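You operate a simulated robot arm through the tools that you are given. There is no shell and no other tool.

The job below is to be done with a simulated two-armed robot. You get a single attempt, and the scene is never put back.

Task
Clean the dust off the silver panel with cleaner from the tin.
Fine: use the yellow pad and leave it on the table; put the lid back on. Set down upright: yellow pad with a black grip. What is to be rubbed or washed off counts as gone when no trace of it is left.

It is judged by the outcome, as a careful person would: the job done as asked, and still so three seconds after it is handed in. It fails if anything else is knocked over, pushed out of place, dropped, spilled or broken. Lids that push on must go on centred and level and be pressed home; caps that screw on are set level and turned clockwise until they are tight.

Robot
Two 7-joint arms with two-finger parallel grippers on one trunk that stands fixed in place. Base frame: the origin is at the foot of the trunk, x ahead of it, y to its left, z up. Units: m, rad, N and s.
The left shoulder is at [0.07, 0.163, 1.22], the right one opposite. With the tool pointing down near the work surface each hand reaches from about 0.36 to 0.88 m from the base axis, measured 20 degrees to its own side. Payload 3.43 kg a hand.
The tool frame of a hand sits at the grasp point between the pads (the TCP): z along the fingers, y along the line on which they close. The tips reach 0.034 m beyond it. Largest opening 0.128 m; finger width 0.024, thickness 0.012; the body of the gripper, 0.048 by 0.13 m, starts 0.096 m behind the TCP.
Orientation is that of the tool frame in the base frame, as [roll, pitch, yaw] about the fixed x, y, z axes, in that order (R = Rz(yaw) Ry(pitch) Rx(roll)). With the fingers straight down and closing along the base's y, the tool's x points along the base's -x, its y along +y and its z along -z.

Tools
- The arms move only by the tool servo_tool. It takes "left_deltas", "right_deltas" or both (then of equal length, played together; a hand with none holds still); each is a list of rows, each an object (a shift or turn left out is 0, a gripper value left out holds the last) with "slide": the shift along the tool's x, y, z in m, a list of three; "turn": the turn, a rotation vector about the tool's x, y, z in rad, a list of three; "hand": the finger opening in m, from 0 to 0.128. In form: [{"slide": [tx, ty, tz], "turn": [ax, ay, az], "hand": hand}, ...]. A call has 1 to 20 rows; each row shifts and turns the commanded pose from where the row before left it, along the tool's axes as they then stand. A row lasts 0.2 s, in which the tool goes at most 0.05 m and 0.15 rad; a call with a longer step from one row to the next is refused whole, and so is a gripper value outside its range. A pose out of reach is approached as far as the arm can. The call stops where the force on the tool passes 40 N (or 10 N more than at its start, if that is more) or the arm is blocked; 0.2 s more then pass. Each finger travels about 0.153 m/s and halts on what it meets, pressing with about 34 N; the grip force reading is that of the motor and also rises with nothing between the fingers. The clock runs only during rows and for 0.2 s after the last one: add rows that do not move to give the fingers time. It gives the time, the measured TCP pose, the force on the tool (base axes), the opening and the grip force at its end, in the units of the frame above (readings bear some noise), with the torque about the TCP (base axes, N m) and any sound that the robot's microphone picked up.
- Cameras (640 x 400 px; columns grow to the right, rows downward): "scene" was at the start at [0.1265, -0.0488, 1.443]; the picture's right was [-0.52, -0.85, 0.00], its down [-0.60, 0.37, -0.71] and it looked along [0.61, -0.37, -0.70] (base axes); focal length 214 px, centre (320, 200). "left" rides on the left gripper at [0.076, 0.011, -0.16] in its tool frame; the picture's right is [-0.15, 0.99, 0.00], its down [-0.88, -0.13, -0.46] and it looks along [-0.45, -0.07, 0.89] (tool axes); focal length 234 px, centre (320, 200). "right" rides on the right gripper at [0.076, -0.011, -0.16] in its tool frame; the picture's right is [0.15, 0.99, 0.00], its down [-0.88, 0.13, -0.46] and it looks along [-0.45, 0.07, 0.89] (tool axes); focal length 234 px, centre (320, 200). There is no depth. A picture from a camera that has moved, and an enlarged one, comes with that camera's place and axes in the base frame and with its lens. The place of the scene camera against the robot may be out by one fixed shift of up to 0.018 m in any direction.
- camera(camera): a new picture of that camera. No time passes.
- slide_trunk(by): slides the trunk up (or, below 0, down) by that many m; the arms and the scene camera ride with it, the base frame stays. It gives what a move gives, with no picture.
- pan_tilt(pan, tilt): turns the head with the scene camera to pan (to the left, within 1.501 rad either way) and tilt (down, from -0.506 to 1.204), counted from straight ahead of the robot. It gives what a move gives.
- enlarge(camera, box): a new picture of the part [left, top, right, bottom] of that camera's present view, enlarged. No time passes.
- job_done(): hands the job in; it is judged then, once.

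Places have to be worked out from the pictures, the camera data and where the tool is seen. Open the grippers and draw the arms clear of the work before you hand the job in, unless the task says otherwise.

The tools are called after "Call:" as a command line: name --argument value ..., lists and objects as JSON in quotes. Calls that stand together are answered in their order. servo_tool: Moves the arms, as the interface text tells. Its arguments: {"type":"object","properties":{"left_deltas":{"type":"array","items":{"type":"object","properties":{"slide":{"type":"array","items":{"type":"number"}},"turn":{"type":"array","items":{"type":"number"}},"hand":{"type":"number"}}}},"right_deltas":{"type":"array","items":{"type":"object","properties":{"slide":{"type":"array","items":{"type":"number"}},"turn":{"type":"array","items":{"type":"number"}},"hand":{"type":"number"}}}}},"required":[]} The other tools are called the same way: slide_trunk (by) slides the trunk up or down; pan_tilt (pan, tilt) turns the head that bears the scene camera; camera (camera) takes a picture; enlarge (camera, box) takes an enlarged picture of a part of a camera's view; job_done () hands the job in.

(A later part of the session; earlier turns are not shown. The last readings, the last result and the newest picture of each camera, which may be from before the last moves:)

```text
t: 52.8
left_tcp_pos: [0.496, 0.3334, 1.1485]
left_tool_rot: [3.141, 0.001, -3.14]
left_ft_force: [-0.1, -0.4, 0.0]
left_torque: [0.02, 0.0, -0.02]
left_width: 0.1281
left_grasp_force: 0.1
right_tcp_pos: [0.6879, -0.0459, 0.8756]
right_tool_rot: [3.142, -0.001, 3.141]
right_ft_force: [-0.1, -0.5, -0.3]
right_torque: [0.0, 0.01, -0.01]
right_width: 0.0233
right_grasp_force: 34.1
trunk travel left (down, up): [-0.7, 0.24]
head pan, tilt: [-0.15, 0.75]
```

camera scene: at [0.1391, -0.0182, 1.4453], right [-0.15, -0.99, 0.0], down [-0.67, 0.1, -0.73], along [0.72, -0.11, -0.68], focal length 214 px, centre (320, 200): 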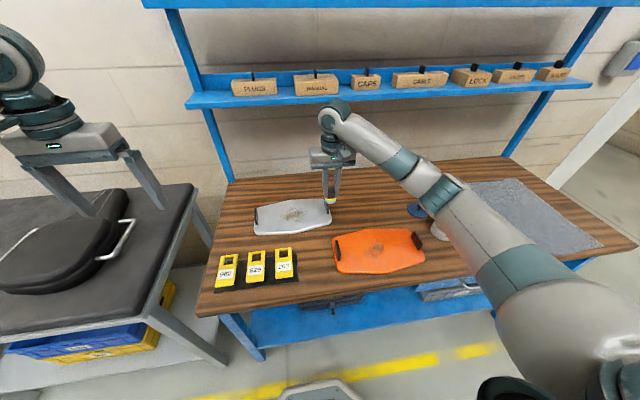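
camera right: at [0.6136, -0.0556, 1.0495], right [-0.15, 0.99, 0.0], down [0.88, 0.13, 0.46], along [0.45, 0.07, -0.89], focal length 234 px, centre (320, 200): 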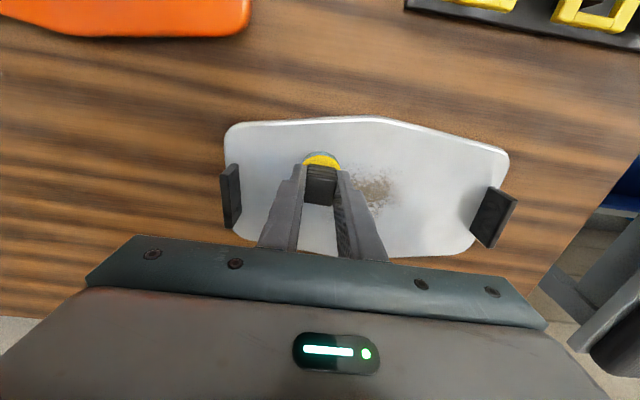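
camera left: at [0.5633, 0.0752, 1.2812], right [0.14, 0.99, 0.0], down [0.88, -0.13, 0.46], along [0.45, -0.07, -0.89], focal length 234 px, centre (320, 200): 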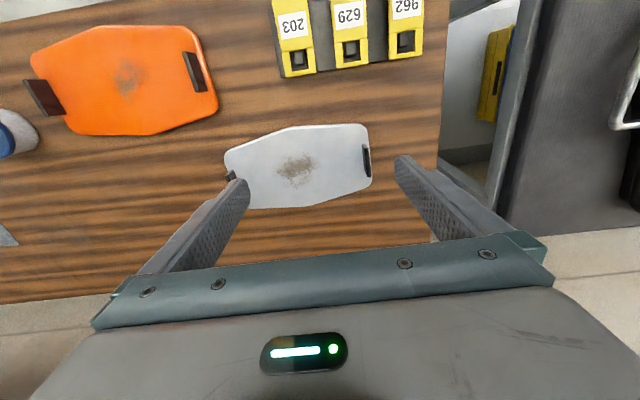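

There's no contact yet at 0.8756, so I'll keep feeling down in 2 mm steps.

Call:
servo_tool --right_deltas '[{"slide": [0, 0, 0.002]}, {"slide": [0, 0, 0.002]}, {"slide": [0, 0, 0]}]'

Call:
enlarge --camera "scene" --box '[270, 190, 330, 230]'

```text
t: 53.6
left_tcp_pos: [0.4979, 0.3324, 1.149]
left_tool_rot: [-3.139, 0.0, -3.14]
left_ft_force: [-0.6, 0.2, -0.1]
left_torque: [-0.01, 0.0, 0.02]
left_width: 0.128
left_grasp_force: 0.1
right_tcp_pos: [0.6881, -0.0455, 0.8722]
right_tool_rot: [-3.141, -0.001, 3.14]
right_ft_force: [0.2, 0.3, -0.4]
right_torque: [0.05, -0.02, -0.03]
right_width: 0.0231
right_grasp_force: 33.8
trunk travel left (down, up): [-0.7, 0.24]
head pan, tilt: [-0.15, 0.75]
```

```text
10.00 times, centred on (300, 210) of scene
camera zoom: at [0.1391, -0.018, 1.4453], right [-0.15, -0.99, 0.0], down [-0.67, 0.1, -0.73], along [0.72, -0.11, -0.68], focal length 2145 px, centre (520, 100)
```

zoom: 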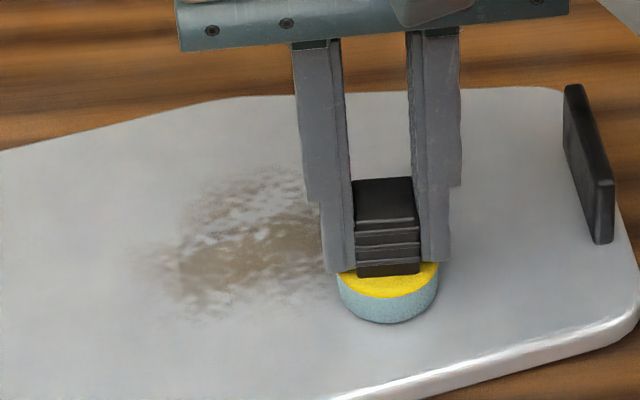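

It's close now. I'll continue a few more millimetres down.

Call:
servo_tool --right_deltas '[{"slide": [0, 0, 0.002]}, {"slide": [0, 0, 0.0015]}, {"slide": [0, 0, 0]}]'

Call:
servo_tool --right_deltas '[{"slide": [0, 0, 0.0015]}, {"slide": [0, 0, 0]}]'

```text
t: 54.4
left_tcp_pos: [0.4972, 0.3329, 1.1479]
left_tool_rot: [-3.141, -0.001, -3.14]
left_ft_force: [1.0, -0.4, 0.3]
left_torque: [-0.02, 0.01, -0.01]
left_width: 0.1282
left_grasp_force: 0.0
right_tcp_pos: [0.689, -0.0453, 0.8711]
right_tool_rot: [3.138, 0.0, 3.138]
right_ft_force: [0.4, -0.9, 7.7]
right_torque: [-0.09, -0.07, 0.01]
right_width: 0.0233
right_grasp_force: 34.2
trunk travel left (down, up): [-0.7, 0.24]
head pan, tilt: [-0.15, 0.75]
```

```text
t: 55.0
left_tcp_pos: [0.4963, 0.3318, 1.15]
left_tool_rot: [-3.14, 0.001, -3.14]
left_ft_force: [0.1, -0.9, 0.6]
left_torque: [-0.01, -0.01, 0.0]
left_width: 0.128
left_grasp_force: 0.1
right_tcp_pos: [0.6887, -0.0453, 0.869]
right_tool_rot: [3.14, 0.003, 3.139]
right_ft_force: [2.7, -0.7, 18.4]
right_torque: [-0.08, -0.12, -0.01]
right_width: 0.0232
right_grasp_force: 34.0
trunk travel left (down, up): [-0.7, 0.24]
head pan, tilt: [-0.15, 0.75]
```

Contact is at about z 0.870, and the last step brought it to 18 N. I'll ease back 1.3 mm for a light press and make the first stroke across in +y.

Call:
servo_tool --right_deltas '[{"slide": [0, 0, -0.0013]}, {"slide": [0, 0.008, 0]}, {"slide": [0, 0.012, 0]}, {"slide": [0, 0.012, 0]}, {"slide": [0, 0.012, 0]}, {"slide": [0, 0.012, 0]}, {"slide": [0, 0.012, 0]}, {"slide": [0, 0.012, 0]}, {"slide": [0, 0.012, 0]}, {"slide": [0, 0.008, 0]}, {"slide": [0, 0, 0]}]'

Call:
enlarge --camera "scene" --box '[240, 170, 350, 250]'

Call:
camera --camera "right"

```text
t: 57.4
left_tcp_pos: [0.4962, 0.3327, 1.15]
left_tool_rot: [3.141, -0.001, -3.139]
left_ft_force: [-0.6, 0.3, 0.0]
left_torque: [-0.04, 0.0, -0.02]
left_width: 0.1281
left_grasp_force: 0.2
right_tcp_pos: [0.6886, 0.0549, 0.8701]
right_tool_rot: [3.14, 0.0, -3.142]
right_ft_force: [-1.8, -2.1, 8.9]
right_torque: [-0.08, 0.09, 0.02]
right_width: 0.0236
right_grasp_force: 33.9
trunk travel left (down, up): [-0.7, 0.24]
head pan, tilt: [-0.15, 0.75]
```

```text
5.00 times, centred on (295, 210) of scene
camera zoom: at [0.1377, -0.0184, 1.4454], right [-0.15, -0.99, 0.0], down [-0.67, 0.1, -0.73], along [0.72, -0.11, -0.68], focal length 1072 px, centre (445, 150)
```

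zoom: 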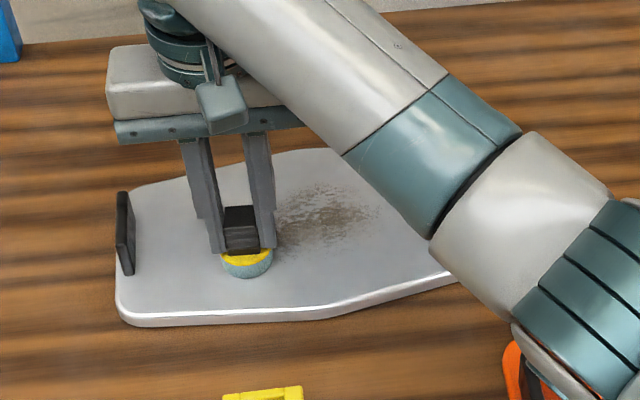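

```text
taken
camera right: at [0.6131, 0.0446, 1.0301], right [-0.15, 0.99, 0.0], down [0.88, 0.13, 0.46], along [0.45, 0.07, -0.89], focal length 234 px, centre (320, 200)
```

right: 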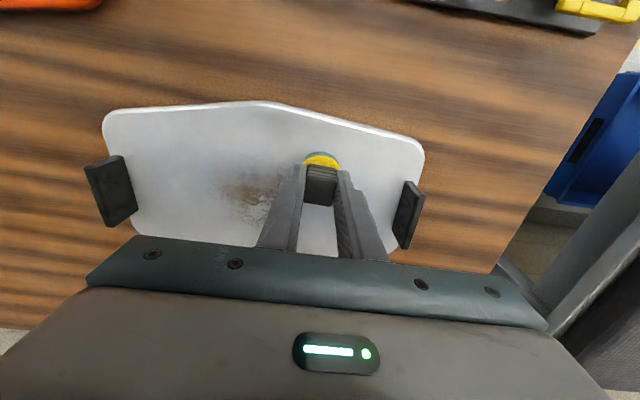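

The panel hasn't shifted, the force is a steady 9 N, and the near strip is clean. I'll continue the raster with 16 mm spacing, two strokes per call.

Call:
servo_tool --right_deltas '[{"slide": [-0.016, 0, 0]}, {"slide": [0, -0.012, 0]}, {"slide": [0, -0.013, 0]}, {"slide": [0, -0.013, 0]}, {"slide": [0, -0.013, 0]}, {"slide": [0, -0.013, 0]}, {"slide": [0, -0.013, 0]}, {"slide": [0, -0.013, 0]}, {"slide": [0, -0.013, 0]}, {"slide": [-0.016, 0, 0]}, {"slide": [0, 0.012, 0]}, {"slide": [0, 0.013, 0]}, {"slide": [0, 0.013, 0]}, {"slide": [0, 0.013, 0]}, {"slide": [0, 0.013, 0]}, {"slide": [0, 0.013, 0]}, {"slide": [0, 0.013, 0]}, {"slide": [0, 0.013, 0]}, {"slide": [0, 0, 0]}]'

Call:
camera --camera "right"

```text
t: 61.4
left_tcp_pos: [0.4961, 0.3326, 1.1508]
left_tool_rot: [3.141, 0.0, -3.139]
left_ft_force: [-0.4, -0.7, 0.3]
left_torque: [-0.02, 0.0, -0.01]
left_width: 0.1278
left_grasp_force: 0.1
right_tcp_pos: [0.7184, 0.0551, 0.8699]
right_tool_rot: [3.139, 0.0, -3.141]
right_ft_force: [-1.4, -1.6, 10.2]
right_torque: [-0.15, 0.11, -0.01]
right_width: 0.024
right_grasp_force: 34.3
trunk travel left (down, up): [-0.7, 0.24]
head pan, tilt: [-0.15, 0.75]
```

```text
taken
camera right: at [0.6437, 0.0448, 1.03], right [-0.15, 0.99, 0.0], down [0.88, 0.13, 0.46], along [0.45, 0.07, -0.89], focal length 234 px, centre (320, 200)
```

right: 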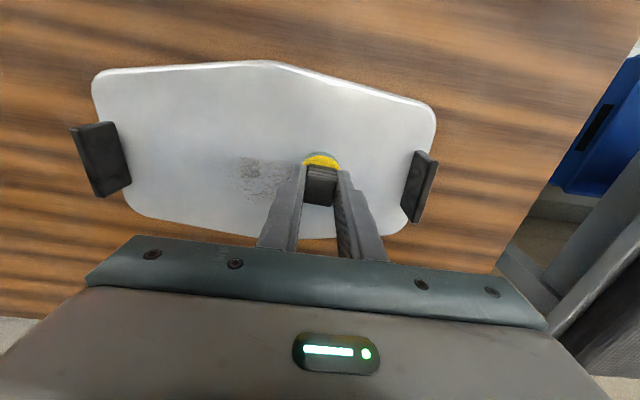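

The wiped area is coming up clean. I'll make the next two strokes.

Call:
servo_tool --right_deltas '[{"slide": [-0.016, 0, 0]}, {"slide": [0, -0.012, 0]}, {"slide": [0, -0.013, 0]}, {"slide": [0, -0.013, 0]}, {"slide": [0, -0.013, 0]}, {"slide": [0, -0.013, 0]}, {"slide": [0, -0.013, 0]}, {"slide": [0, -0.013, 0]}, {"slide": [0, -0.013, 0]}, {"slide": [-0.016, 0, 0]}, {"slide": [0, 0.012, 0]}, {"slide": [0, 0.013, 0]}, {"slide": [0, 0.013, 0]}, {"slide": [0, 0.013, 0]}, {"slide": [0, 0.013, 0]}, {"slide": [0, 0.013, 0]}, {"slide": [0, 0.013, 0]}, {"slide": [0, 0.013, 0]}, {"slide": [0, 0, 0]}]'

Call:
camera --camera "right"

Call:
enlarge --camera "scene" --box '[240, 170, 350, 250]'

```text
t: 65.4
left_tcp_pos: [0.4951, 0.3321, 1.1501]
left_tool_rot: [-3.141, 0.0, -3.139]
left_ft_force: [0.3, -0.7, -0.2]
left_torque: [-0.01, -0.01, 0.0]
left_width: 0.1278
left_grasp_force: 0.0
right_tcp_pos: [0.7516, 0.0551, 0.8707]
right_tool_rot: [3.14, 0.001, 3.14]
right_ft_force: [-0.3, -1.4, 8.8]
right_torque: [-0.17, 0.05, -0.01]
right_width: 0.0234
right_grasp_force: 34.0
trunk travel left (down, up): [-0.7, 0.24]
head pan, tilt: [-0.15, 0.75]
```

```text
taken
camera right: at [0.6765, 0.0444, 1.03], right [-0.15, 0.99, 0.0], down [0.88, 0.13, 0.46], along [0.45, 0.07, -0.89], focal length 234 px, centre (320, 200)
```

right: 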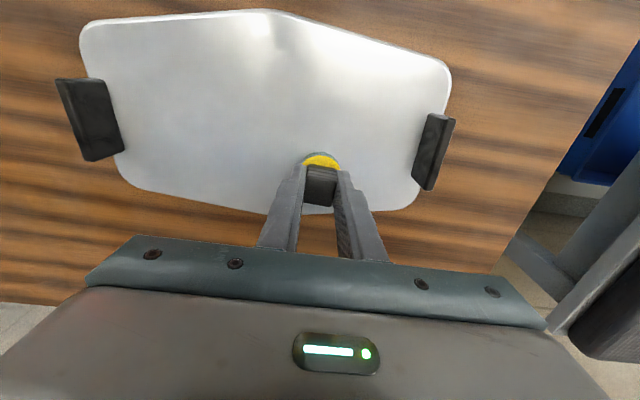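

```text
5.00 times, centred on (295, 210) of scene
camera zoom: at [0.1377, -0.0185, 1.4455], right [-0.15, -0.99, 0.0], down [-0.67, 0.1, -0.73], along [0.72, -0.11, -0.68], focal length 1072 px, centre (445, 150)
```

zoom: 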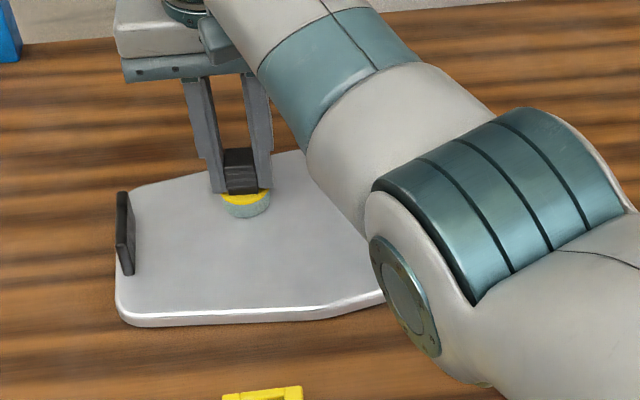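

The panel already looks clean to there. I'll do two more strokes to cover the far edge of the dust area.

Call:
servo_tool --right_deltas '[{"slide": [-0.015, 0, 0]}, {"slide": [0, -0.012, 0]}, {"slide": [0, -0.013, 0]}, {"slide": [0, -0.013, 0]}, {"slide": [0, -0.013, 0]}, {"slide": [0, -0.013, 0]}, {"slide": [0, -0.013, 0]}, {"slide": [0, -0.013, 0]}, {"slide": [0, -0.013, 0]}, {"slide": [-0.012, 0, 0]}, {"slide": [0, 0.012, 0]}, {"slide": [0, 0.013, 0]}, {"slide": [0, 0.013, 0]}, {"slide": [0, 0.013, 0]}, {"slide": [0, 0.013, 0]}, {"slide": [0, 0.013, 0]}, {"slide": [0, 0.013, 0]}, {"slide": [0, 0.013, 0]}, {"slide": [0, 0, 0]}]'

Call:
camera --camera "right"

```text
t: 69.4
left_tcp_pos: [0.4965, 0.3318, 1.1495]
left_tool_rot: [-3.14, 0.0, -3.138]
left_ft_force: [-0.5, -0.8, -0.2]
left_torque: [0.01, 0.0, -0.03]
left_width: 0.128
left_grasp_force: 0.0
right_tcp_pos: [0.7698, 0.0508, 0.8694]
right_tool_rot: [3.141, -0.001, 3.141]
right_ft_force: [-0.8, -0.9, 3.1]
right_torque: [-0.06, 0.01, 0.01]
right_width: 0.0238
right_grasp_force: 34.0
right hand out of reach, approached as far as the arm can: row 17, 18
trunk travel left (down, up): [-0.7, 0.24]
head pan, tilt: [-0.15, 0.75]
```

```text
taken
camera right: at [0.6955, 0.0401, 1.0304], right [-0.15, 0.99, 0.0], down [0.88, 0.13, 0.45], along [0.45, 0.07, -0.89], focal length 234 px, centre (320, 200)
```

right: 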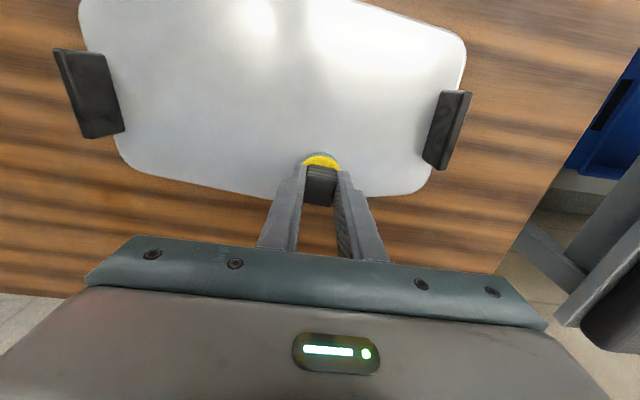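

The far-left corner is at the edge of reach, but that's already past the dust. I'll lift off the panel and back away to inspect it.

Call:
servo_tool --right_deltas '[{"slide": [0.01, -0.01, -0.02]}, {"slide": [0.01, -0.01, -0.03]}, {"slide": [0.01, -0.01, -0.03]}, {"slide": [0.015, -0.035, -0.02]}, {"slide": [0.02, -0.035, 0]}, {"slide": [0.02, -0.035, 0]}, {"slide": [0.02, -0.035, 0]}, {"slide": [0.01, -0.02, 0]}, {"slide": [0, 0, 0]}, {"slide": [0, 0, 0]}]'

Call:
camera --camera "right"

Call:
enlarge --camera "right" --box '[300, 125, 520, 250]'

Call:
enlarge --camera "scene" --box '[240, 180, 350, 250]'

```text
t: 71.6
left_tcp_pos: [0.4978, 0.3322, 1.1492]
left_tool_rot: [3.141, 0.001, -3.14]
left_ft_force: [-0.6, 0.2, -0.5]
left_torque: [0.01, 0.01, 0.01]
left_width: 0.1281
left_grasp_force: 0.0
right_tcp_pos: [0.7441, -0.134, 0.9324]
right_tool_rot: [3.141, 0.001, 3.139]
right_ft_force: [-0.1, 0.1, 0.5]
right_torque: [0.0, 0.03, -0.01]
right_width: 0.024
right_grasp_force: 33.2
right hand out of reach, approached as far as the arm can: row 4, 5, 6, 7, 8
trunk travel left (down, up): [-0.7, 0.24]
head pan, tilt: [-0.15, 0.75]
```

```text
taken
camera right: at [0.6686, -0.1444, 1.0929], right [-0.15, 0.99, 0.0], down [0.88, 0.13, 0.46], along [0.45, 0.07, -0.89], focal length 234 px, centre (320, 200)
```

right: 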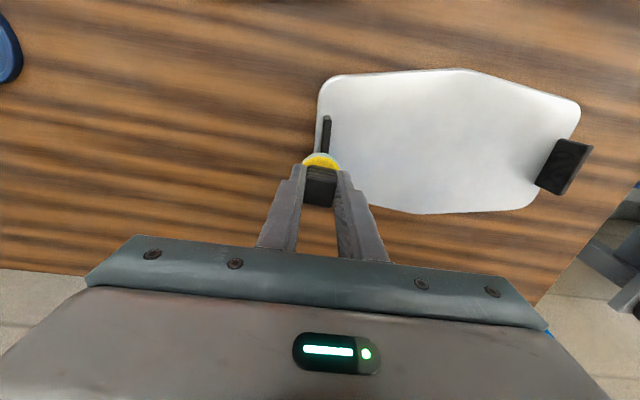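

```text
2.91 times, centred on (410, 188) of right
camera zoom: at [0.6686, -0.1444, 1.0929], right [-0.15, 0.99, 0.0], down [0.88, 0.13, 0.46], along [0.45, 0.07, -0.89], focal length 681 px, centre (58, 236)
```

zoom: 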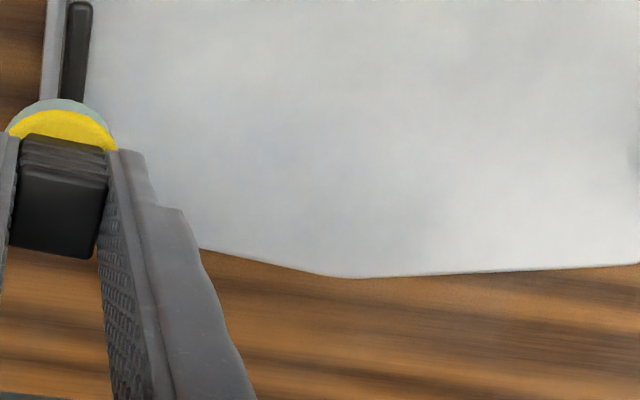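

```text
5.71 times, centred on (295, 215) of scene
camera zoom: at [0.1391, -0.0182, 1.4453], right [-0.15, -0.99, 0.0], down [-0.67, 0.1, -0.73], along [0.72, -0.11, -0.68], focal length 1226 px, centre (463, 114)
```

zoom: 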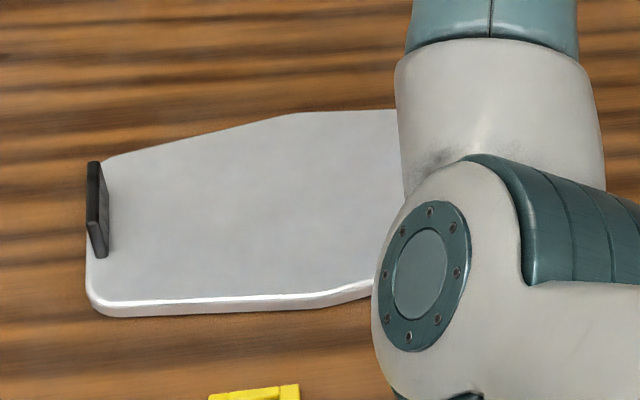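

The arm lagged on the way back: it reads (0.744, -0.134, 0.932) and reports out of reach, perhaps at a joint limit. I'll hold still for a moment to see whether it converges, and look at the scene.

Call:
servo_tool --right_deltas '[{"slide": [0, 0, 0]}, {"slide": [0, 0, 0]}]'

Call:
camera --camera "scene"

```text
t: 72.2
left_tcp_pos: [0.497, 0.3314, 1.1492]
left_tool_rot: [-3.14, 0.0, -3.139]
left_ft_force: [-0.2, -0.5, -0.6]
left_torque: [0.02, 0.01, 0.01]
left_width: 0.1277
left_grasp_force: 0.1
right_tcp_pos: [0.7426, -0.1333, 0.9326]
right_tool_rot: [-3.141, -0.001, 3.141]
right_ft_force: [0.9, -0.3, -0.2]
right_torque: [0.0, 0.01, -0.01]
right_width: 0.0236
right_grasp_force: 33.6
trunk travel left (down, up): [-0.7, 0.24]
head pan, tilt: [-0.15, 0.75]
```

```text
taken
camera scene: at [0.1391, -0.018, 1.4453], right [-0.15, -0.99, 0.0], down [-0.67, 0.1, -0.73], along [0.72, -0.11, -0.68], focal length 214 px, centre (320, 200)
```

scene: 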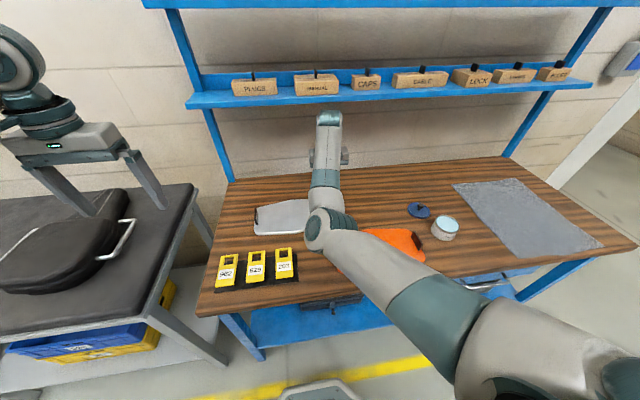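

The elbow has swung low and inward, so I need to unwind it carefully. I'll test a small move to the right (−y), away from the panel.

Call:
servo_tool --right_deltas '[{"slide": [0, -0.02, 0]}, {"slide": [0, -0.02, 0]}, {"slide": [0, 0, 0]}]'

Call:
camera --camera "scene"

```text
t: 73.0
left_tcp_pos: [0.4989, 0.333, 1.148]
left_tool_rot: [-3.141, -0.001, -3.141]
left_ft_force: [0.9, -0.2, 1.3]
left_torque: [0.0, -0.01, 0.03]
left_width: 0.128
left_grasp_force: 0.0
right_tcp_pos: [0.7436, -0.1738, 0.9324]
right_tool_rot: [-3.141, 0.001, 3.14]
right_ft_force: [0.4, -0.6, -0.5]
right_torque: [0.0, -0.03, 0.0]
right_width: 0.0237
right_grasp_force: 34.0
trunk travel left (down, up): [-0.7, 0.24]
head pan, tilt: [-0.15, 0.75]
```

```text
taken
camera scene: at [0.139, -0.0175, 1.4453], right [-0.15, -0.99, 0.0], down [-0.67, 0.1, -0.73], along [0.72, -0.11, -0.68], focal length 214 px, centre (320, 200)
```

scene: 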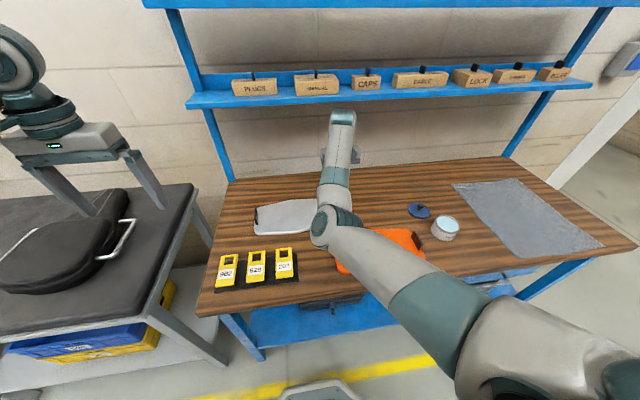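

It follows fine when going right. I'll keep moving right in steps and watch the elbow.

Call:
servo_tool --right_deltas '[{"slide": [0, -0.03, 0]}, {"slide": [0, -0.03, 0]}, {"slide": [0, -0.03, 0]}, {"slide": [0, 0, 0]}]'

Call:
camera --camera "scene"

Call:
enlarge --camera "scene" --box '[240, 180, 350, 250]'

```text
t: 74.0
left_tcp_pos: [0.4972, 0.3333, 1.1494]
left_tool_rot: [-3.141, -0.002, -3.139]
left_ft_force: [-0.2, -0.3, 0.6]
left_torque: [-0.01, -0.01, 0.01]
left_width: 0.1284
left_grasp_force: 0.0
right_tcp_pos: [0.7438, -0.2641, 0.9339]
right_tool_rot: [3.141, 0.001, -3.141]
right_ft_force: [0.1, 0.2, 0.0]
right_torque: [-0.01, 0.01, -0.05]
right_width: 0.0243
right_grasp_force: 34.4
trunk travel left (down, up): [-0.7, 0.24]
head pan, tilt: [-0.15, 0.75]
```

```text
taken
camera scene: at [0.139, -0.0173, 1.4453], right [-0.15, -0.99, 0.0], down [-0.67, 0.1, -0.73], along [0.72, -0.11, -0.68], focal length 214 px, centre (320, 200)
```

scene: 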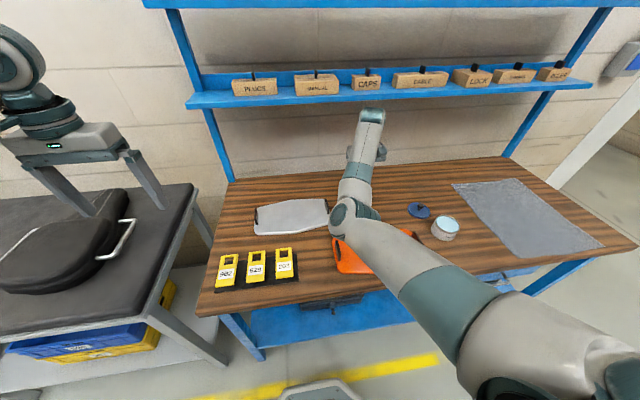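

```text
5.71 times, centred on (295, 215) of scene
camera zoom: at [0.139, -0.0173, 1.4453], right [-0.15, -0.99, 0.0], down [-0.67, 0.1, -0.73], along [0.72, -0.11, -0.68], focal length 1226 px, centre (463, 114)
```

zoom: 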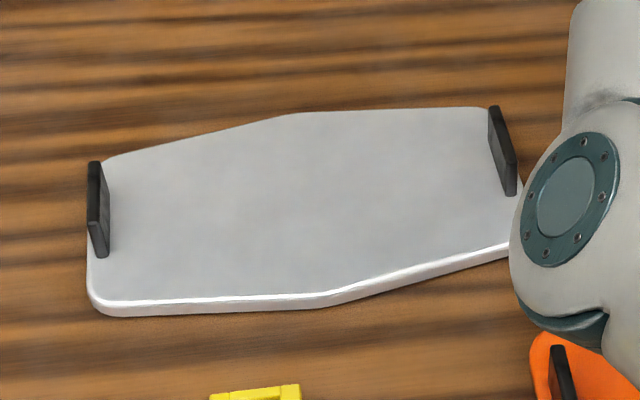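

The panel sits exactly where it was and looks clean. I'll zoom in further to check for any remaining traces.

Call:
enlarge --camera "scene" --box '[270, 195, 320, 230]'

Call:
camera --camera "right"

Call:
enlarge --camera "right" --box '[400, 60, 640, 220]'

```text
11.43 times, centred on (295, 212) of scene
camera zoom: at [0.139, -0.0173, 1.4453], right [-0.15, -0.99, 0.0], down [-0.67, 0.1, -0.73], along [0.72, -0.11, -0.68], focal length 2451 px, centre (606, 57)
```

zoom: 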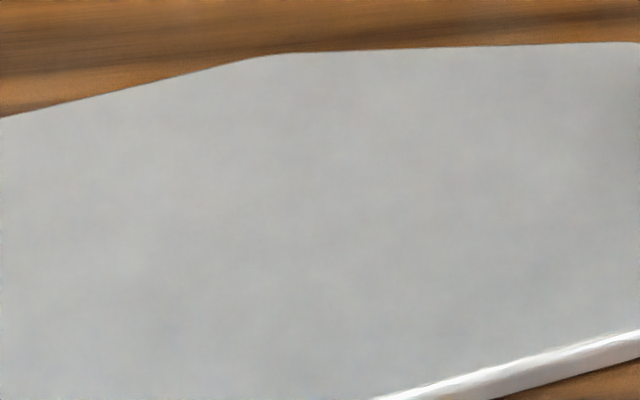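

```text
taken
camera right: at [0.6687, -0.2742, 1.0941], right [-0.15, 0.99, 0.0], down [0.88, 0.13, 0.46], along [0.45, 0.07, -0.89], focal length 234 px, centre (320, 200)
```

right: 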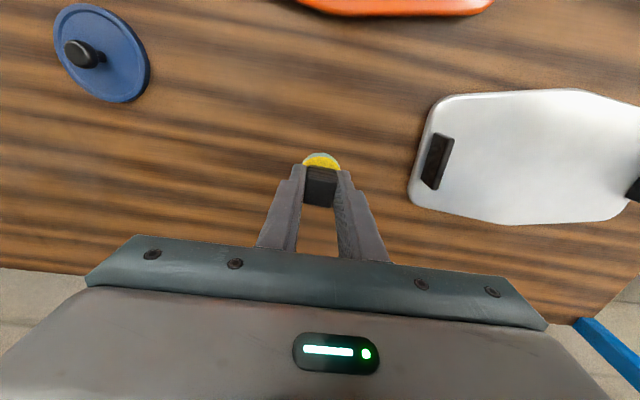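

```text
2.50 times, centred on (520, 140) of right
camera zoom: at [0.6687, -0.2742, 1.0941], right [-0.15, 0.99, 0.0], down [0.88, 0.13, 0.46], along [0.45, 0.07, -0.89], focal length 585 px, centre (-180, 350)
```

zoom: 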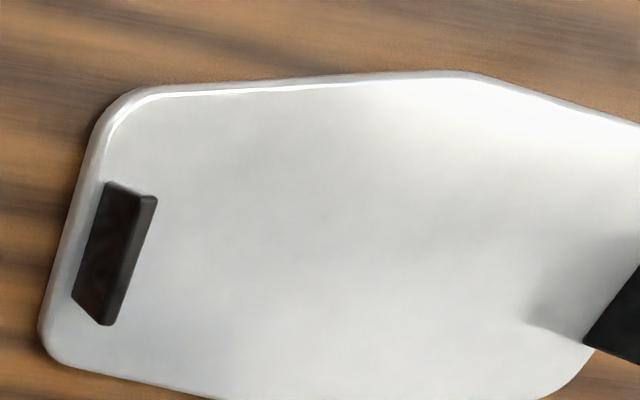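

From here the panel looks clean. While I still hold the loaded pad, I'll bring the left hand back to its earlier viewpoint to inspect the wiped area closely.

Call:
servo_tool --left_deltas '[{"slide": [-0.02, -0.038, 0.004]}, {"slide": [-0.02, -0.038, 0.004]}, {"slide": [-0.02, -0.038, 0.004]}, {"slide": [-0.02, -0.038, 0.004]}, {"slide": [-0.02, -0.038, 0.004]}, {"slide": [-0.02, -0.038, 0.004]}, {"slide": [-0.02, -0.035, 0.004]}, {"slide": [0, 0, 0]}]'

Call:
camera --camera "left"

Call:
enlarge --camera "left" --box '[200, 90, 390, 220]'

Call:
enlarge --camera "left" --box '[250, 130, 350, 200]'

```text
t: 75.8
left_tcp_pos: [0.6387, 0.069, 1.1208]
left_tool_rot: [3.141, 0.0, -3.141]
left_ft_force: [-0.4, -0.1, 0.8]
left_torque: [-0.04, -0.02, 0.02]
left_width: 0.128
left_grasp_force: 0.0
right_tcp_pos: [0.743, -0.2632, 0.9344]
right_tool_rot: [3.141, 0.0, 3.14]
right_ft_force: [-0.3, -0.6, -0.6]
right_torque: [0.01, 0.01, 0.02]
right_width: 0.0242
right_grasp_force: 33.8
trunk travel left (down, up): [-0.7, 0.24]
head pan, tilt: [-0.15, 0.75]
```

```text
taken
camera left: at [0.5626, 0.0815, 1.2816], right [0.14, 0.99, 0.0], down [0.88, -0.13, 0.46], along [0.45, -0.07, -0.89], focal length 234 px, centre (320, 200)
```

left: 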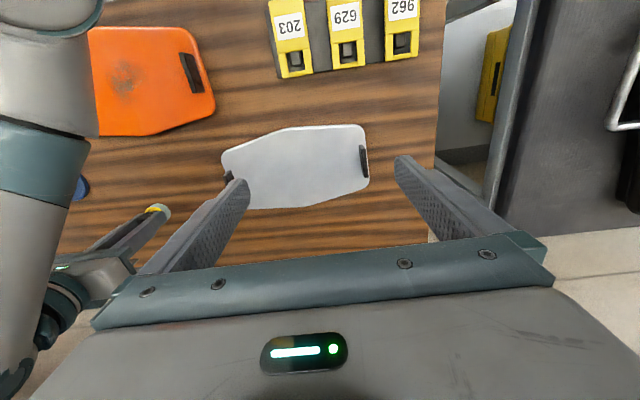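

```text
3.08 times, centred on (295, 155) of left
camera zoom: at [0.5626, 0.0815, 1.2816], right [0.14, 0.99, 0.0], down [0.88, -0.13, 0.46], along [0.45, -0.07, -0.89], focal length 720 px, centre (397, 338)
```

zoom: 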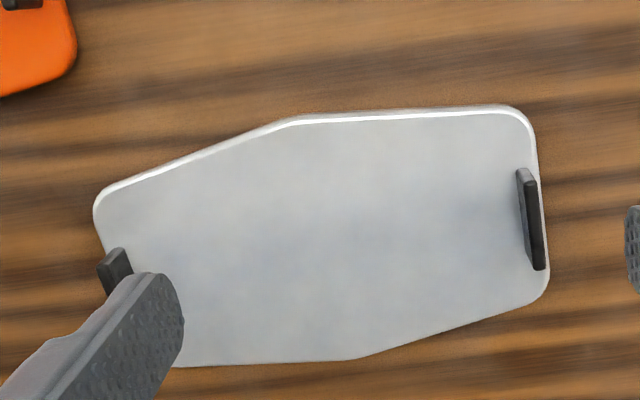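

```text
5.71 times, centred on (300, 165) of left
camera zoom: at [0.5626, 0.0815, 1.2816], right [0.14, 0.99, 0.0], down [0.88, -0.13, 0.46], along [0.45, -0.07, -0.89], focal length 1338 px, centre (434, 400)
```

zoom: 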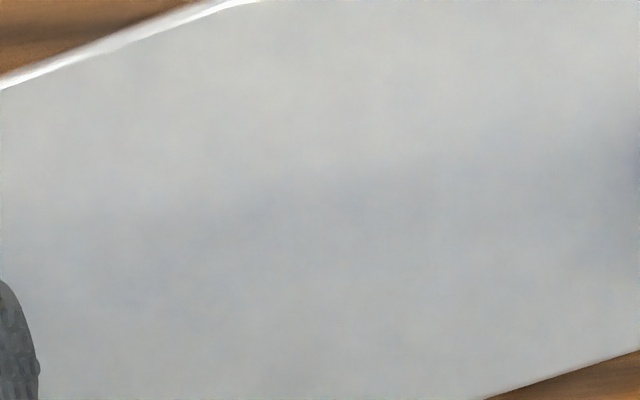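

The silver panel is spotless, with no smears, and hasn't moved. I'll park the left hand again and then test raising the right hand.

Call:
servo_tool --left_deltas '[{"slide": [0.02, 0.038, -0.004]}, {"slide": [0.02, 0.038, -0.004]}, {"slide": [0.02, 0.038, -0.004]}, {"slide": [0.02, 0.038, -0.004]}, {"slide": [0.02, 0.038, -0.004]}, {"slide": [0.02, 0.038, -0.004]}, {"slide": [0.02, 0.035, -0.004]}, {"slide": [0, 0, 0]}]'

Call:
servo_tool --right_deltas '[{"slide": [0, -0.01, -0.01]}, {"slide": [0, -0.01, -0.01]}, {"slide": [0, -0.01, -0.01]}, {"slide": [0, -0.01, -0.01]}, {"slide": [0, 0, 0]}]'

Call:
camera --camera "scene"

```text
t: 77.6
left_tcp_pos: [0.4973, 0.3315, 1.1492]
left_tool_rot: [-3.14, 0.001, -3.141]
left_ft_force: [0.2, -0.4, -0.2]
left_torque: [0.03, 0.05, 0.03]
left_width: 0.1279
left_grasp_force: 0.0
right_tcp_pos: [0.7448, -0.2646, 0.9324]
right_tool_rot: [3.139, -0.001, 3.139]
right_ft_force: [-0.5, -0.2, -0.6]
right_torque: [0.0, -0.01, -0.03]
right_width: 0.0241
right_grasp_force: 33.8
trunk travel left (down, up): [-0.7, 0.24]
head pan, tilt: [-0.15, 0.75]
```

```text
t: 78.8
left_tcp_pos: [0.497, 0.3331, 1.1504]
left_tool_rot: [-3.14, 0.0, -3.141]
left_ft_force: [0.4, 0.0, 0.3]
left_torque: [0.01, -0.03, -0.03]
left_width: 0.1279
left_grasp_force: 0.0
right_tcp_pos: [0.7429, -0.3032, 0.9725]
right_tool_rot: [-3.141, -0.002, 3.139]
right_ft_force: [0.4, 0.1, 0.3]
right_torque: [-0.02, 0.01, 0.01]
right_width: 0.0245
right_grasp_force: 33.7
trunk travel left (down, up): [-0.7, 0.24]
head pan, tilt: [-0.15, 0.75]
```

```text
taken
camera scene: at [0.1392, -0.0179, 1.4453], right [-0.15, -0.99, 0.0], down [-0.67, 0.1, -0.73], along [0.72, -0.11, -0.68], focal length 214 px, centre (320, 200)
```

scene: 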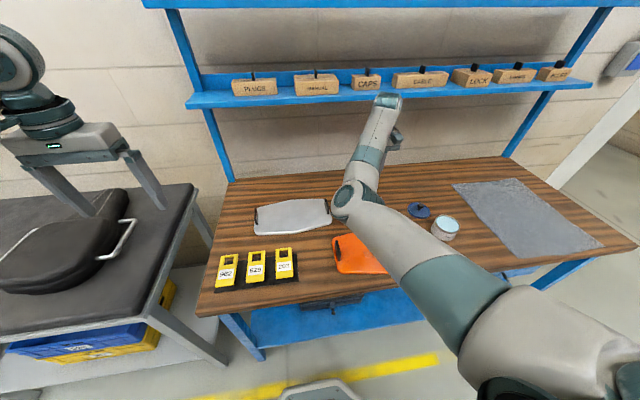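

The right arm responds normally now. I'll carry the pad back toward its original spot in stages, watching the arm.

Call:
servo_tool --right_deltas '[{"slide": [0.015, -0.03, -0.007]}, {"slide": [0.02, -0.03, -0.007]}, {"slide": [0.025, -0.03, -0.007]}, {"slide": [0.025, -0.03, -0.007]}, {"slide": [0, 0, 0]}]'

Call:
camera --camera "scene"

```text
t: 80.0
left_tcp_pos: [0.4983, 0.3332, 1.1482]
left_tool_rot: [-3.141, 0.0, -3.141]
left_ft_force: [-0.4, 0.3, 0.1]
left_torque: [0.05, 0.02, 0.0]
left_width: 0.1278
left_grasp_force: 0.0
right_tcp_pos: [0.6608, -0.4234, 1.0015]
right_tool_rot: [3.14, -0.002, -3.14]
right_ft_force: [0.6, 0.3, 0.1]
right_torque: [-0.03, 0.0, 0.0]
right_width: 0.0241
right_grasp_force: 34.1
trunk travel left (down, up): [-0.7, 0.24]
head pan, tilt: [-0.15, 0.75]
```

```text
taken
camera scene: at [0.1395, -0.0174, 1.4453], right [-0.15, -0.99, 0.0], down [-0.67, 0.1, -0.73], along [0.72, -0.11, -0.68], focal length 214 px, centre (320, 200)
```

scene: 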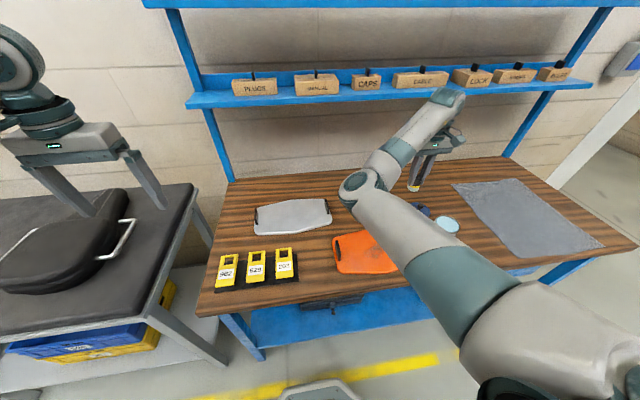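

The elbow is now inboard but about 1.0 m high, clear of everything. I'll continue toward the pad's original place at height.

Call:
servo_tool --right_deltas '[{"slide": [0.027, -0.022, 0]}, {"slide": [0.028, -0.022, 0]}, {"slide": [0.028, -0.022, 0]}, {"slide": [0.028, -0.022, 0]}, {"slide": [0, 0, 0]}]'

Call:
camera --camera "scene"

```text
t: 81.2
left_tcp_pos: [0.4967, 0.3342, 1.1489]
left_tool_rot: [-3.141, 0.0, -3.141]
left_ft_force: [0.3, 0.1, -0.9]
left_torque: [-0.04, 0.01, -0.02]
left_width: 0.1279
left_grasp_force: 0.0
right_tcp_pos: [0.5469, -0.5109, 1.0026]
right_tool_rot: [3.142, -0.001, -3.142]
right_ft_force: [0.0, 0.3, 0.2]
right_torque: [-0.02, 0.02, -0.02]
right_width: 0.024
right_grasp_force: 33.8
trunk travel left (down, up): [-0.7, 0.24]
head pan, tilt: [-0.15, 0.75]
```

```text
taken
camera scene: at [0.1395, -0.0173, 1.4453], right [-0.15, -0.99, 0.0], down [-0.67, 0.1, -0.73], along [0.72, -0.11, -0.68], focal length 214 px, centre (320, 200)
```

scene: 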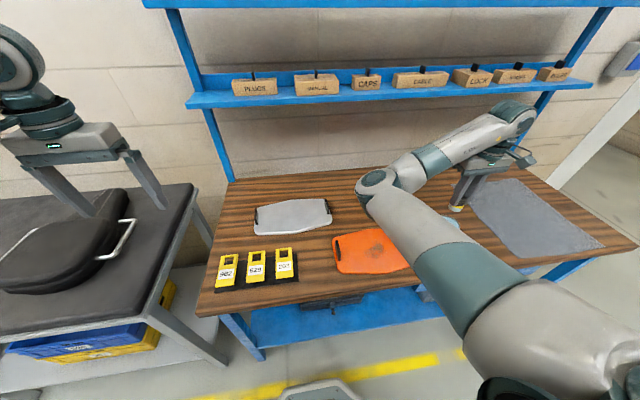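

I'm continuing to above the pad's original spot at (0.466, -0.582).

Call:
servo_tool --right_deltas '[{"slide": [0.027, -0.024, 0]}, {"slide": [0.027, -0.024, 0]}, {"slide": [0.027, -0.023, 0]}, {"slide": [0, 0, 0.02]}, {"slide": [0, 0, 0.03]}, {"slide": [0, 0, 0.03]}, {"slide": [0, 0, 0]}, {"slide": [0, 0, 0]}]'

Call:
pan_tilt --pan -0.75 --tilt 0.8

Call:
camera --camera "scene"

Call:
camera --camera "right"

```text
t: 83.0
left_tcp_pos: [0.4975, 0.3318, 1.149]
left_tool_rot: [3.141, 0.001, -3.14]
left_ft_force: [0.3, -0.1, 0.2]
left_torque: [0.01, -0.02, -0.03]
left_width: 0.1278
left_grasp_force: 0.1
right_tcp_pos: [0.4655, -0.582, 0.9206]
right_tool_rot: [-3.141, -0.001, 3.141]
right_ft_force: [-0.8, 0.3, 0.4]
right_torque: [0.01, 0.02, -0.01]
right_width: 0.0243
right_grasp_force: 33.9
trunk travel left (down, up): [-0.7, 0.24]
head pan, tilt: [-0.15, 0.75]
```

```text
t: 84.0
left_tcp_pos: [0.4964, 0.3322, 1.1492]
left_tool_rot: [3.141, -0.001, -3.14]
left_ft_force: [0.2, 0.5, 0.4]
left_torque: [0.02, -0.02, 0.01]
left_width: 0.1282
left_grasp_force: 0.0
right_tcp_pos: [0.4659, -0.5822, 0.9207]
right_tool_rot: [-3.141, 0.001, 3.141]
right_ft_force: [0.2, 0.0, -0.1]
right_torque: [0.0, 0.0, -0.02]
right_width: 0.0241
right_grasp_force: 34.4
trunk travel left (down, up): [-0.7, 0.24]
head pan, tilt: [-0.75, 0.799]
```

```text
taken
camera scene: at [0.1162, -0.0607, 1.4413], right [-0.68, -0.73, 0.0], down [-0.53, 0.49, -0.7], along [0.51, -0.47, -0.72], focal length 214 px, centre (320, 200)
```

scene: 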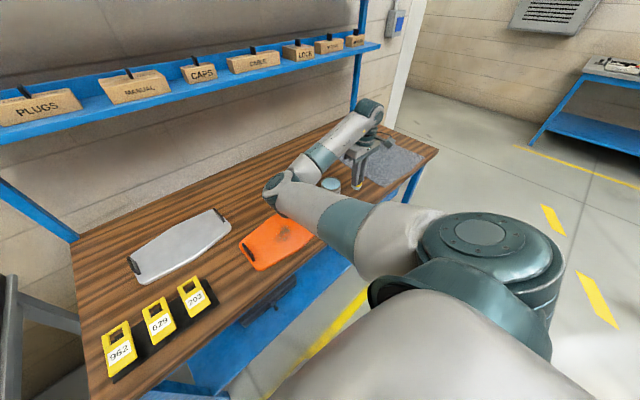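

```text
taken
camera right: at [0.3913, -0.5927, 1.0817], right [-0.15, 0.99, 0.0], down [0.88, 0.13, 0.46], along [0.45, 0.07, -0.89], focal length 234 px, centre (320, 200)
```

right: 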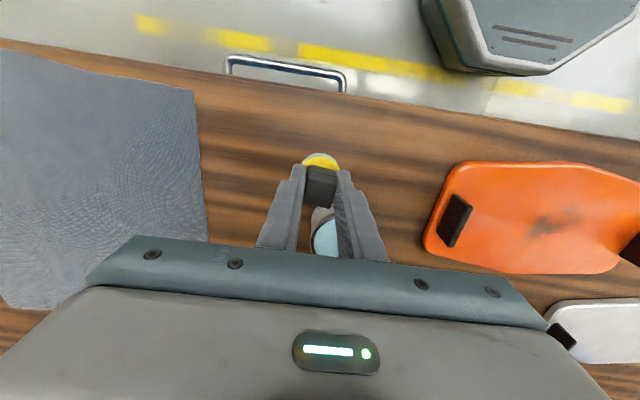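

The hand is over the original spot. The elbow now hangs above the orange panel, with about 6 cm of clearance by my estimate. I'll lower in stages and watch it.

Call:
servo_tool --right_deltas '[{"slide": [0, 0, 0.015]}, {"slide": [0, 0, 0.015]}, {"slide": [0, 0, 0]}]'

Call:
camera --camera "scene"

Call:
enlarge --camera "scene" --box '[220, 130, 420, 280]'

Call:
camera --camera "left"

```text
t: 84.8
left_tcp_pos: [0.4973, 0.333, 1.1494]
left_tool_rot: [-3.141, 0.0, -3.139]
left_ft_force: [0.1, -0.3, 0.1]
left_torque: [0.02, 0.04, -0.02]
left_width: 0.1279
left_grasp_force: 0.1
right_tcp_pos: [0.4665, -0.5818, 0.8901]
right_tool_rot: [-3.141, -0.002, 3.14]
right_ft_force: [0.1, 1.0, -1.4]
right_torque: [0.01, -0.03, -0.04]
right_width: 0.0242
right_grasp_force: 33.7
trunk travel left (down, up): [-0.7, 0.24]
head pan, tilt: [-0.75, 0.799]
```

```text
taken
camera scene: at [0.116, -0.0606, 1.4414], right [-0.68, -0.73, 0.0], down [-0.52, 0.49, -0.7], along [0.51, -0.48, -0.72], focal length 214 px, centre (320, 200)
```

scene: 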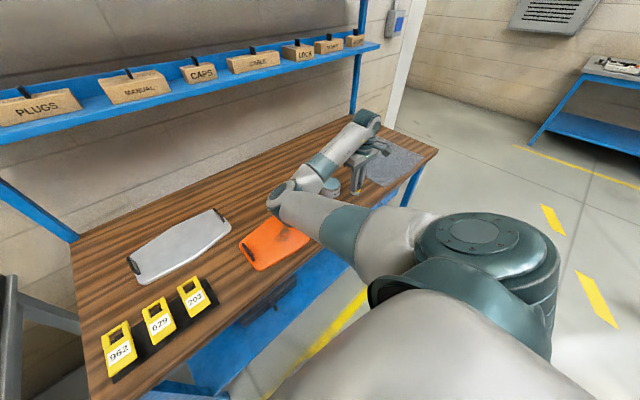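

```text
2.67 times, centred on (320, 205) of scene
camera zoom: at [0.116, -0.0606, 1.4414], right [-0.68, -0.73, 0.0], down [-0.52, 0.49, -0.7], along [0.51, -0.48, -0.72], focal length 572 px, centre (320, 187)
```

zoom: 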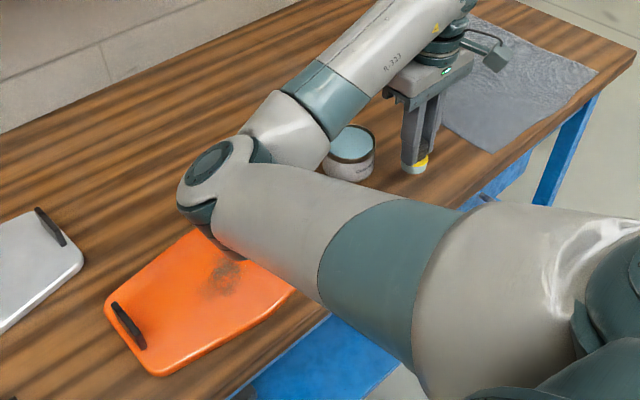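

```text
taken
camera left: at [0.4219, 0.3444, 1.3095], right [0.14, 0.99, 0.0], down [0.88, -0.13, 0.46], along [0.45, -0.07, -0.89], focal length 234 px, centre (320, 200)
```

left: 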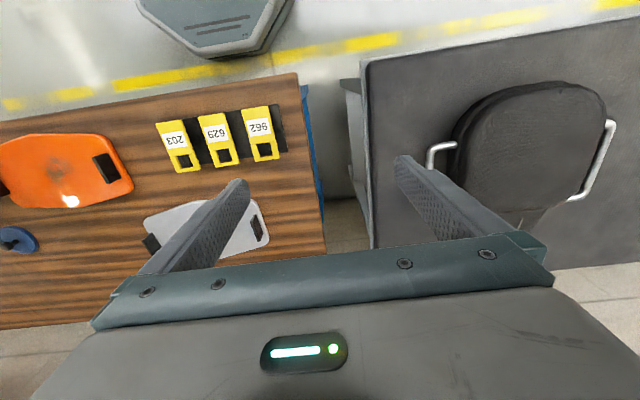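

To pin down the elbow height, I'll shift the left hand 15 cm to the right, high up, so its camera sees the elbow too.

Call:
servo_tool --left_deltas '[{"slide": [0, -0.04, 0]}, {"slide": [0, -0.04, 0]}, {"slide": [0, -0.04, 0]}, {"slide": [0, -0.03, 0]}, {"slide": [0, 0, 0]}]'

Call:
camera --camera "left"

```text
t: 86.0
left_tcp_pos: [0.4983, 0.1825, 1.1503]
left_tool_rot: [3.141, -0.001, -3.14]
left_ft_force: [1.0, 0.7, 0.2]
left_torque: [-0.02, 0.01, 0.03]
left_width: 0.1277
left_grasp_force: 0.0
right_tcp_pos: [0.4663, -0.5825, 0.8915]
right_tool_rot: [3.14, 0.0, 3.14]
right_ft_force: [-0.2, -0.9, 0.4]
right_torque: [-0.03, 0.01, 0.01]
right_width: 0.0242
right_grasp_force: 34.3
trunk travel left (down, up): [-0.7, 0.24]
head pan, tilt: [-0.75, 0.799]
```

```text
taken
camera left: at [0.4216, 0.1948, 1.3095], right [0.14, 0.99, 0.0], down [0.88, -0.13, 0.46], along [0.45, -0.07, -0.89], focal length 234 px, centre (320, 200)
```

left: 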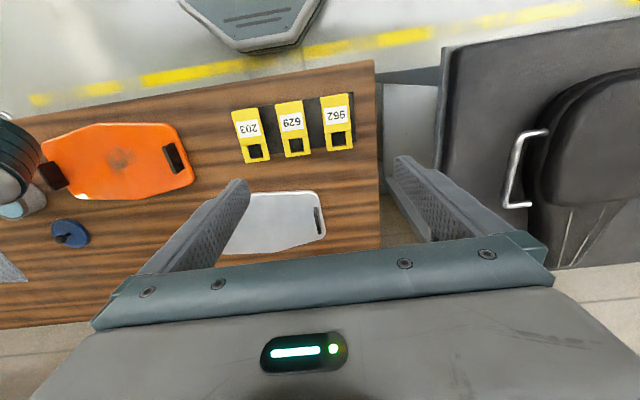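

Triangulating from both cameras puts the elbow near (0.46, -0.25, 1.03), well clear of everything. I'll continue lowering the pad to the table in small steps.

Call:
servo_tool --right_deltas '[{"slide": [0, 0, 0.012]}, {"slide": [0, 0, 0.012]}, {"slide": [0, 0, 0.004]}, {"slide": [0, 0, 0]}]'

Call:
enlarge --camera "scene" --box '[335, 170, 385, 210]'

```text
t: 87.0
left_tcp_pos: [0.4979, 0.1818, 1.1491]
left_tool_rot: [3.141, 0.0, -3.141]
left_ft_force: [0.0, 0.2, -0.4]
left_torque: [-0.03, 0.02, 0.0]
left_width: 0.128
left_grasp_force: 0.2
right_tcp_pos: [0.4654, -0.5824, 0.8627]
right_tool_rot: [-3.142, -0.001, 3.141]
right_ft_force: [0.1, -0.9, -0.1]
right_torque: [-0.02, 0.02, 0.01]
right_width: 0.0244
right_grasp_force: 34.4
trunk travel left (down, up): [-0.7, 0.24]
head pan, tilt: [-0.75, 0.799]
```

```text
10.00 times, centred on (360, 190) of scene
camera zoom: at [0.1161, -0.0607, 1.4413], right [-0.68, -0.73, 0.0], down [-0.52, 0.49, -0.7], along [0.51, -0.48, -0.72], focal length 2145 px, centre (-80, 300)
```

zoom: 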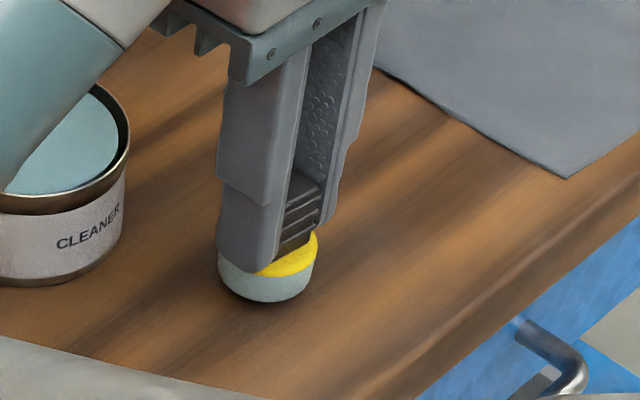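

The pad is a few millimetres above the table. I'll feel down in 2 mm steps.

Call:
servo_tool --right_deltas '[{"slide": [0, 0, 0.002]}, {"slide": [0, 0, 0.002]}, {"slide": [0, 0, 0]}]'

Call:
servo_tool --right_deltas '[{"slide": [0, 0, 0.0015]}, {"slide": [0, 0, 0.0015]}, {"slide": [0, 0, 0]}]'

```text
t: 87.8
left_tcp_pos: [0.4976, 0.1823, 1.1504]
left_tool_rot: [3.141, 0.0, -3.14]
left_ft_force: [0.0, 0.8, 0.6]
left_torque: [0.0, -0.03, -0.04]
left_width: 0.1281
left_grasp_force: 0.1
right_tcp_pos: [0.4665, -0.582, 0.859]
right_tool_rot: [-3.141, 0.001, 3.141]
right_ft_force: [0.8, 0.0, 0.3]
right_torque: [0.0, 0.0, -0.04]
right_width: 0.0243
right_grasp_force: 34.0
trunk travel left (down, up): [-0.7, 0.24]
head pan, tilt: [-0.75, 0.799]
```

```text
t: 88.6
left_tcp_pos: [0.4968, 0.182, 1.1506]
left_tool_rot: [3.14, 0.001, -3.139]
left_ft_force: [0.0, -0.3, 0.4]
left_torque: [-0.01, -0.05, 0.0]
left_width: 0.128
left_grasp_force: 0.1
right_tcp_pos: [0.4663, -0.582, 0.8559]
right_tool_rot: [-3.139, 0.0, 3.139]
right_ft_force: [-0.6, -0.5, 0.0]
right_torque: [0.02, 0.01, 0.01]
right_width: 0.0243
right_grasp_force: 34.4
trunk travel left (down, up): [-0.7, 0.24]
head pan, tilt: [-0.75, 0.799]
```

There's no contact yet at 0.856. I'll keep stepping down.

Call:
servo_tool --right_deltas '[{"slide": [0, 0, 0.0015]}, {"slide": [0, 0, 0.001]}, {"slide": [0, 0, 0]}]'

Call:
enlarge --camera "scene" --box '[335, 170, 385, 210]'

```text
t: 89.4
left_tcp_pos: [0.4977, 0.1833, 1.15]
left_tool_rot: [3.141, -0.001, -3.139]
left_ft_force: [-0.2, 0.2, -0.2]
left_torque: [-0.01, -0.03, 0.02]
left_width: 0.1282
left_grasp_force: 0.1
right_tcp_pos: [0.4662, -0.5824, 0.8533]
right_tool_rot: [3.141, 0.0, 3.139]
right_ft_force: [1.6, -1.2, 7.6]
right_torque: [-0.08, -0.1, 0.01]
right_width: 0.0247
right_grasp_force: 34.4
trunk travel left (down, up): [-0.7, 0.24]
head pan, tilt: [-0.75, 0.799]
```

```text
10.00 times, centred on (360, 190) of scene
camera zoom: at [0.1157, -0.0601, 1.4415], right [-0.68, -0.73, 0.0], down [-0.52, 0.49, -0.7], along [0.51, -0.48, -0.72], focal length 2145 px, centre (-80, 300)
```

zoom: 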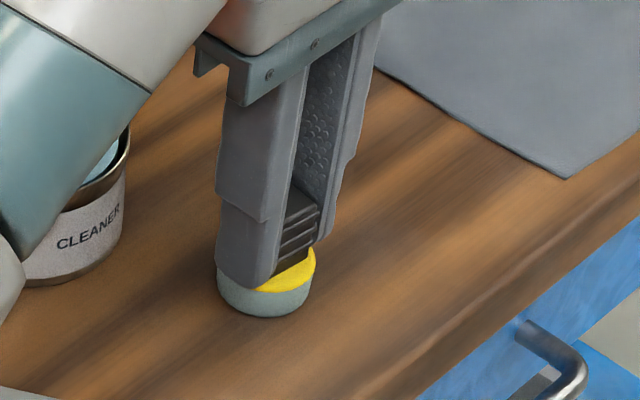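

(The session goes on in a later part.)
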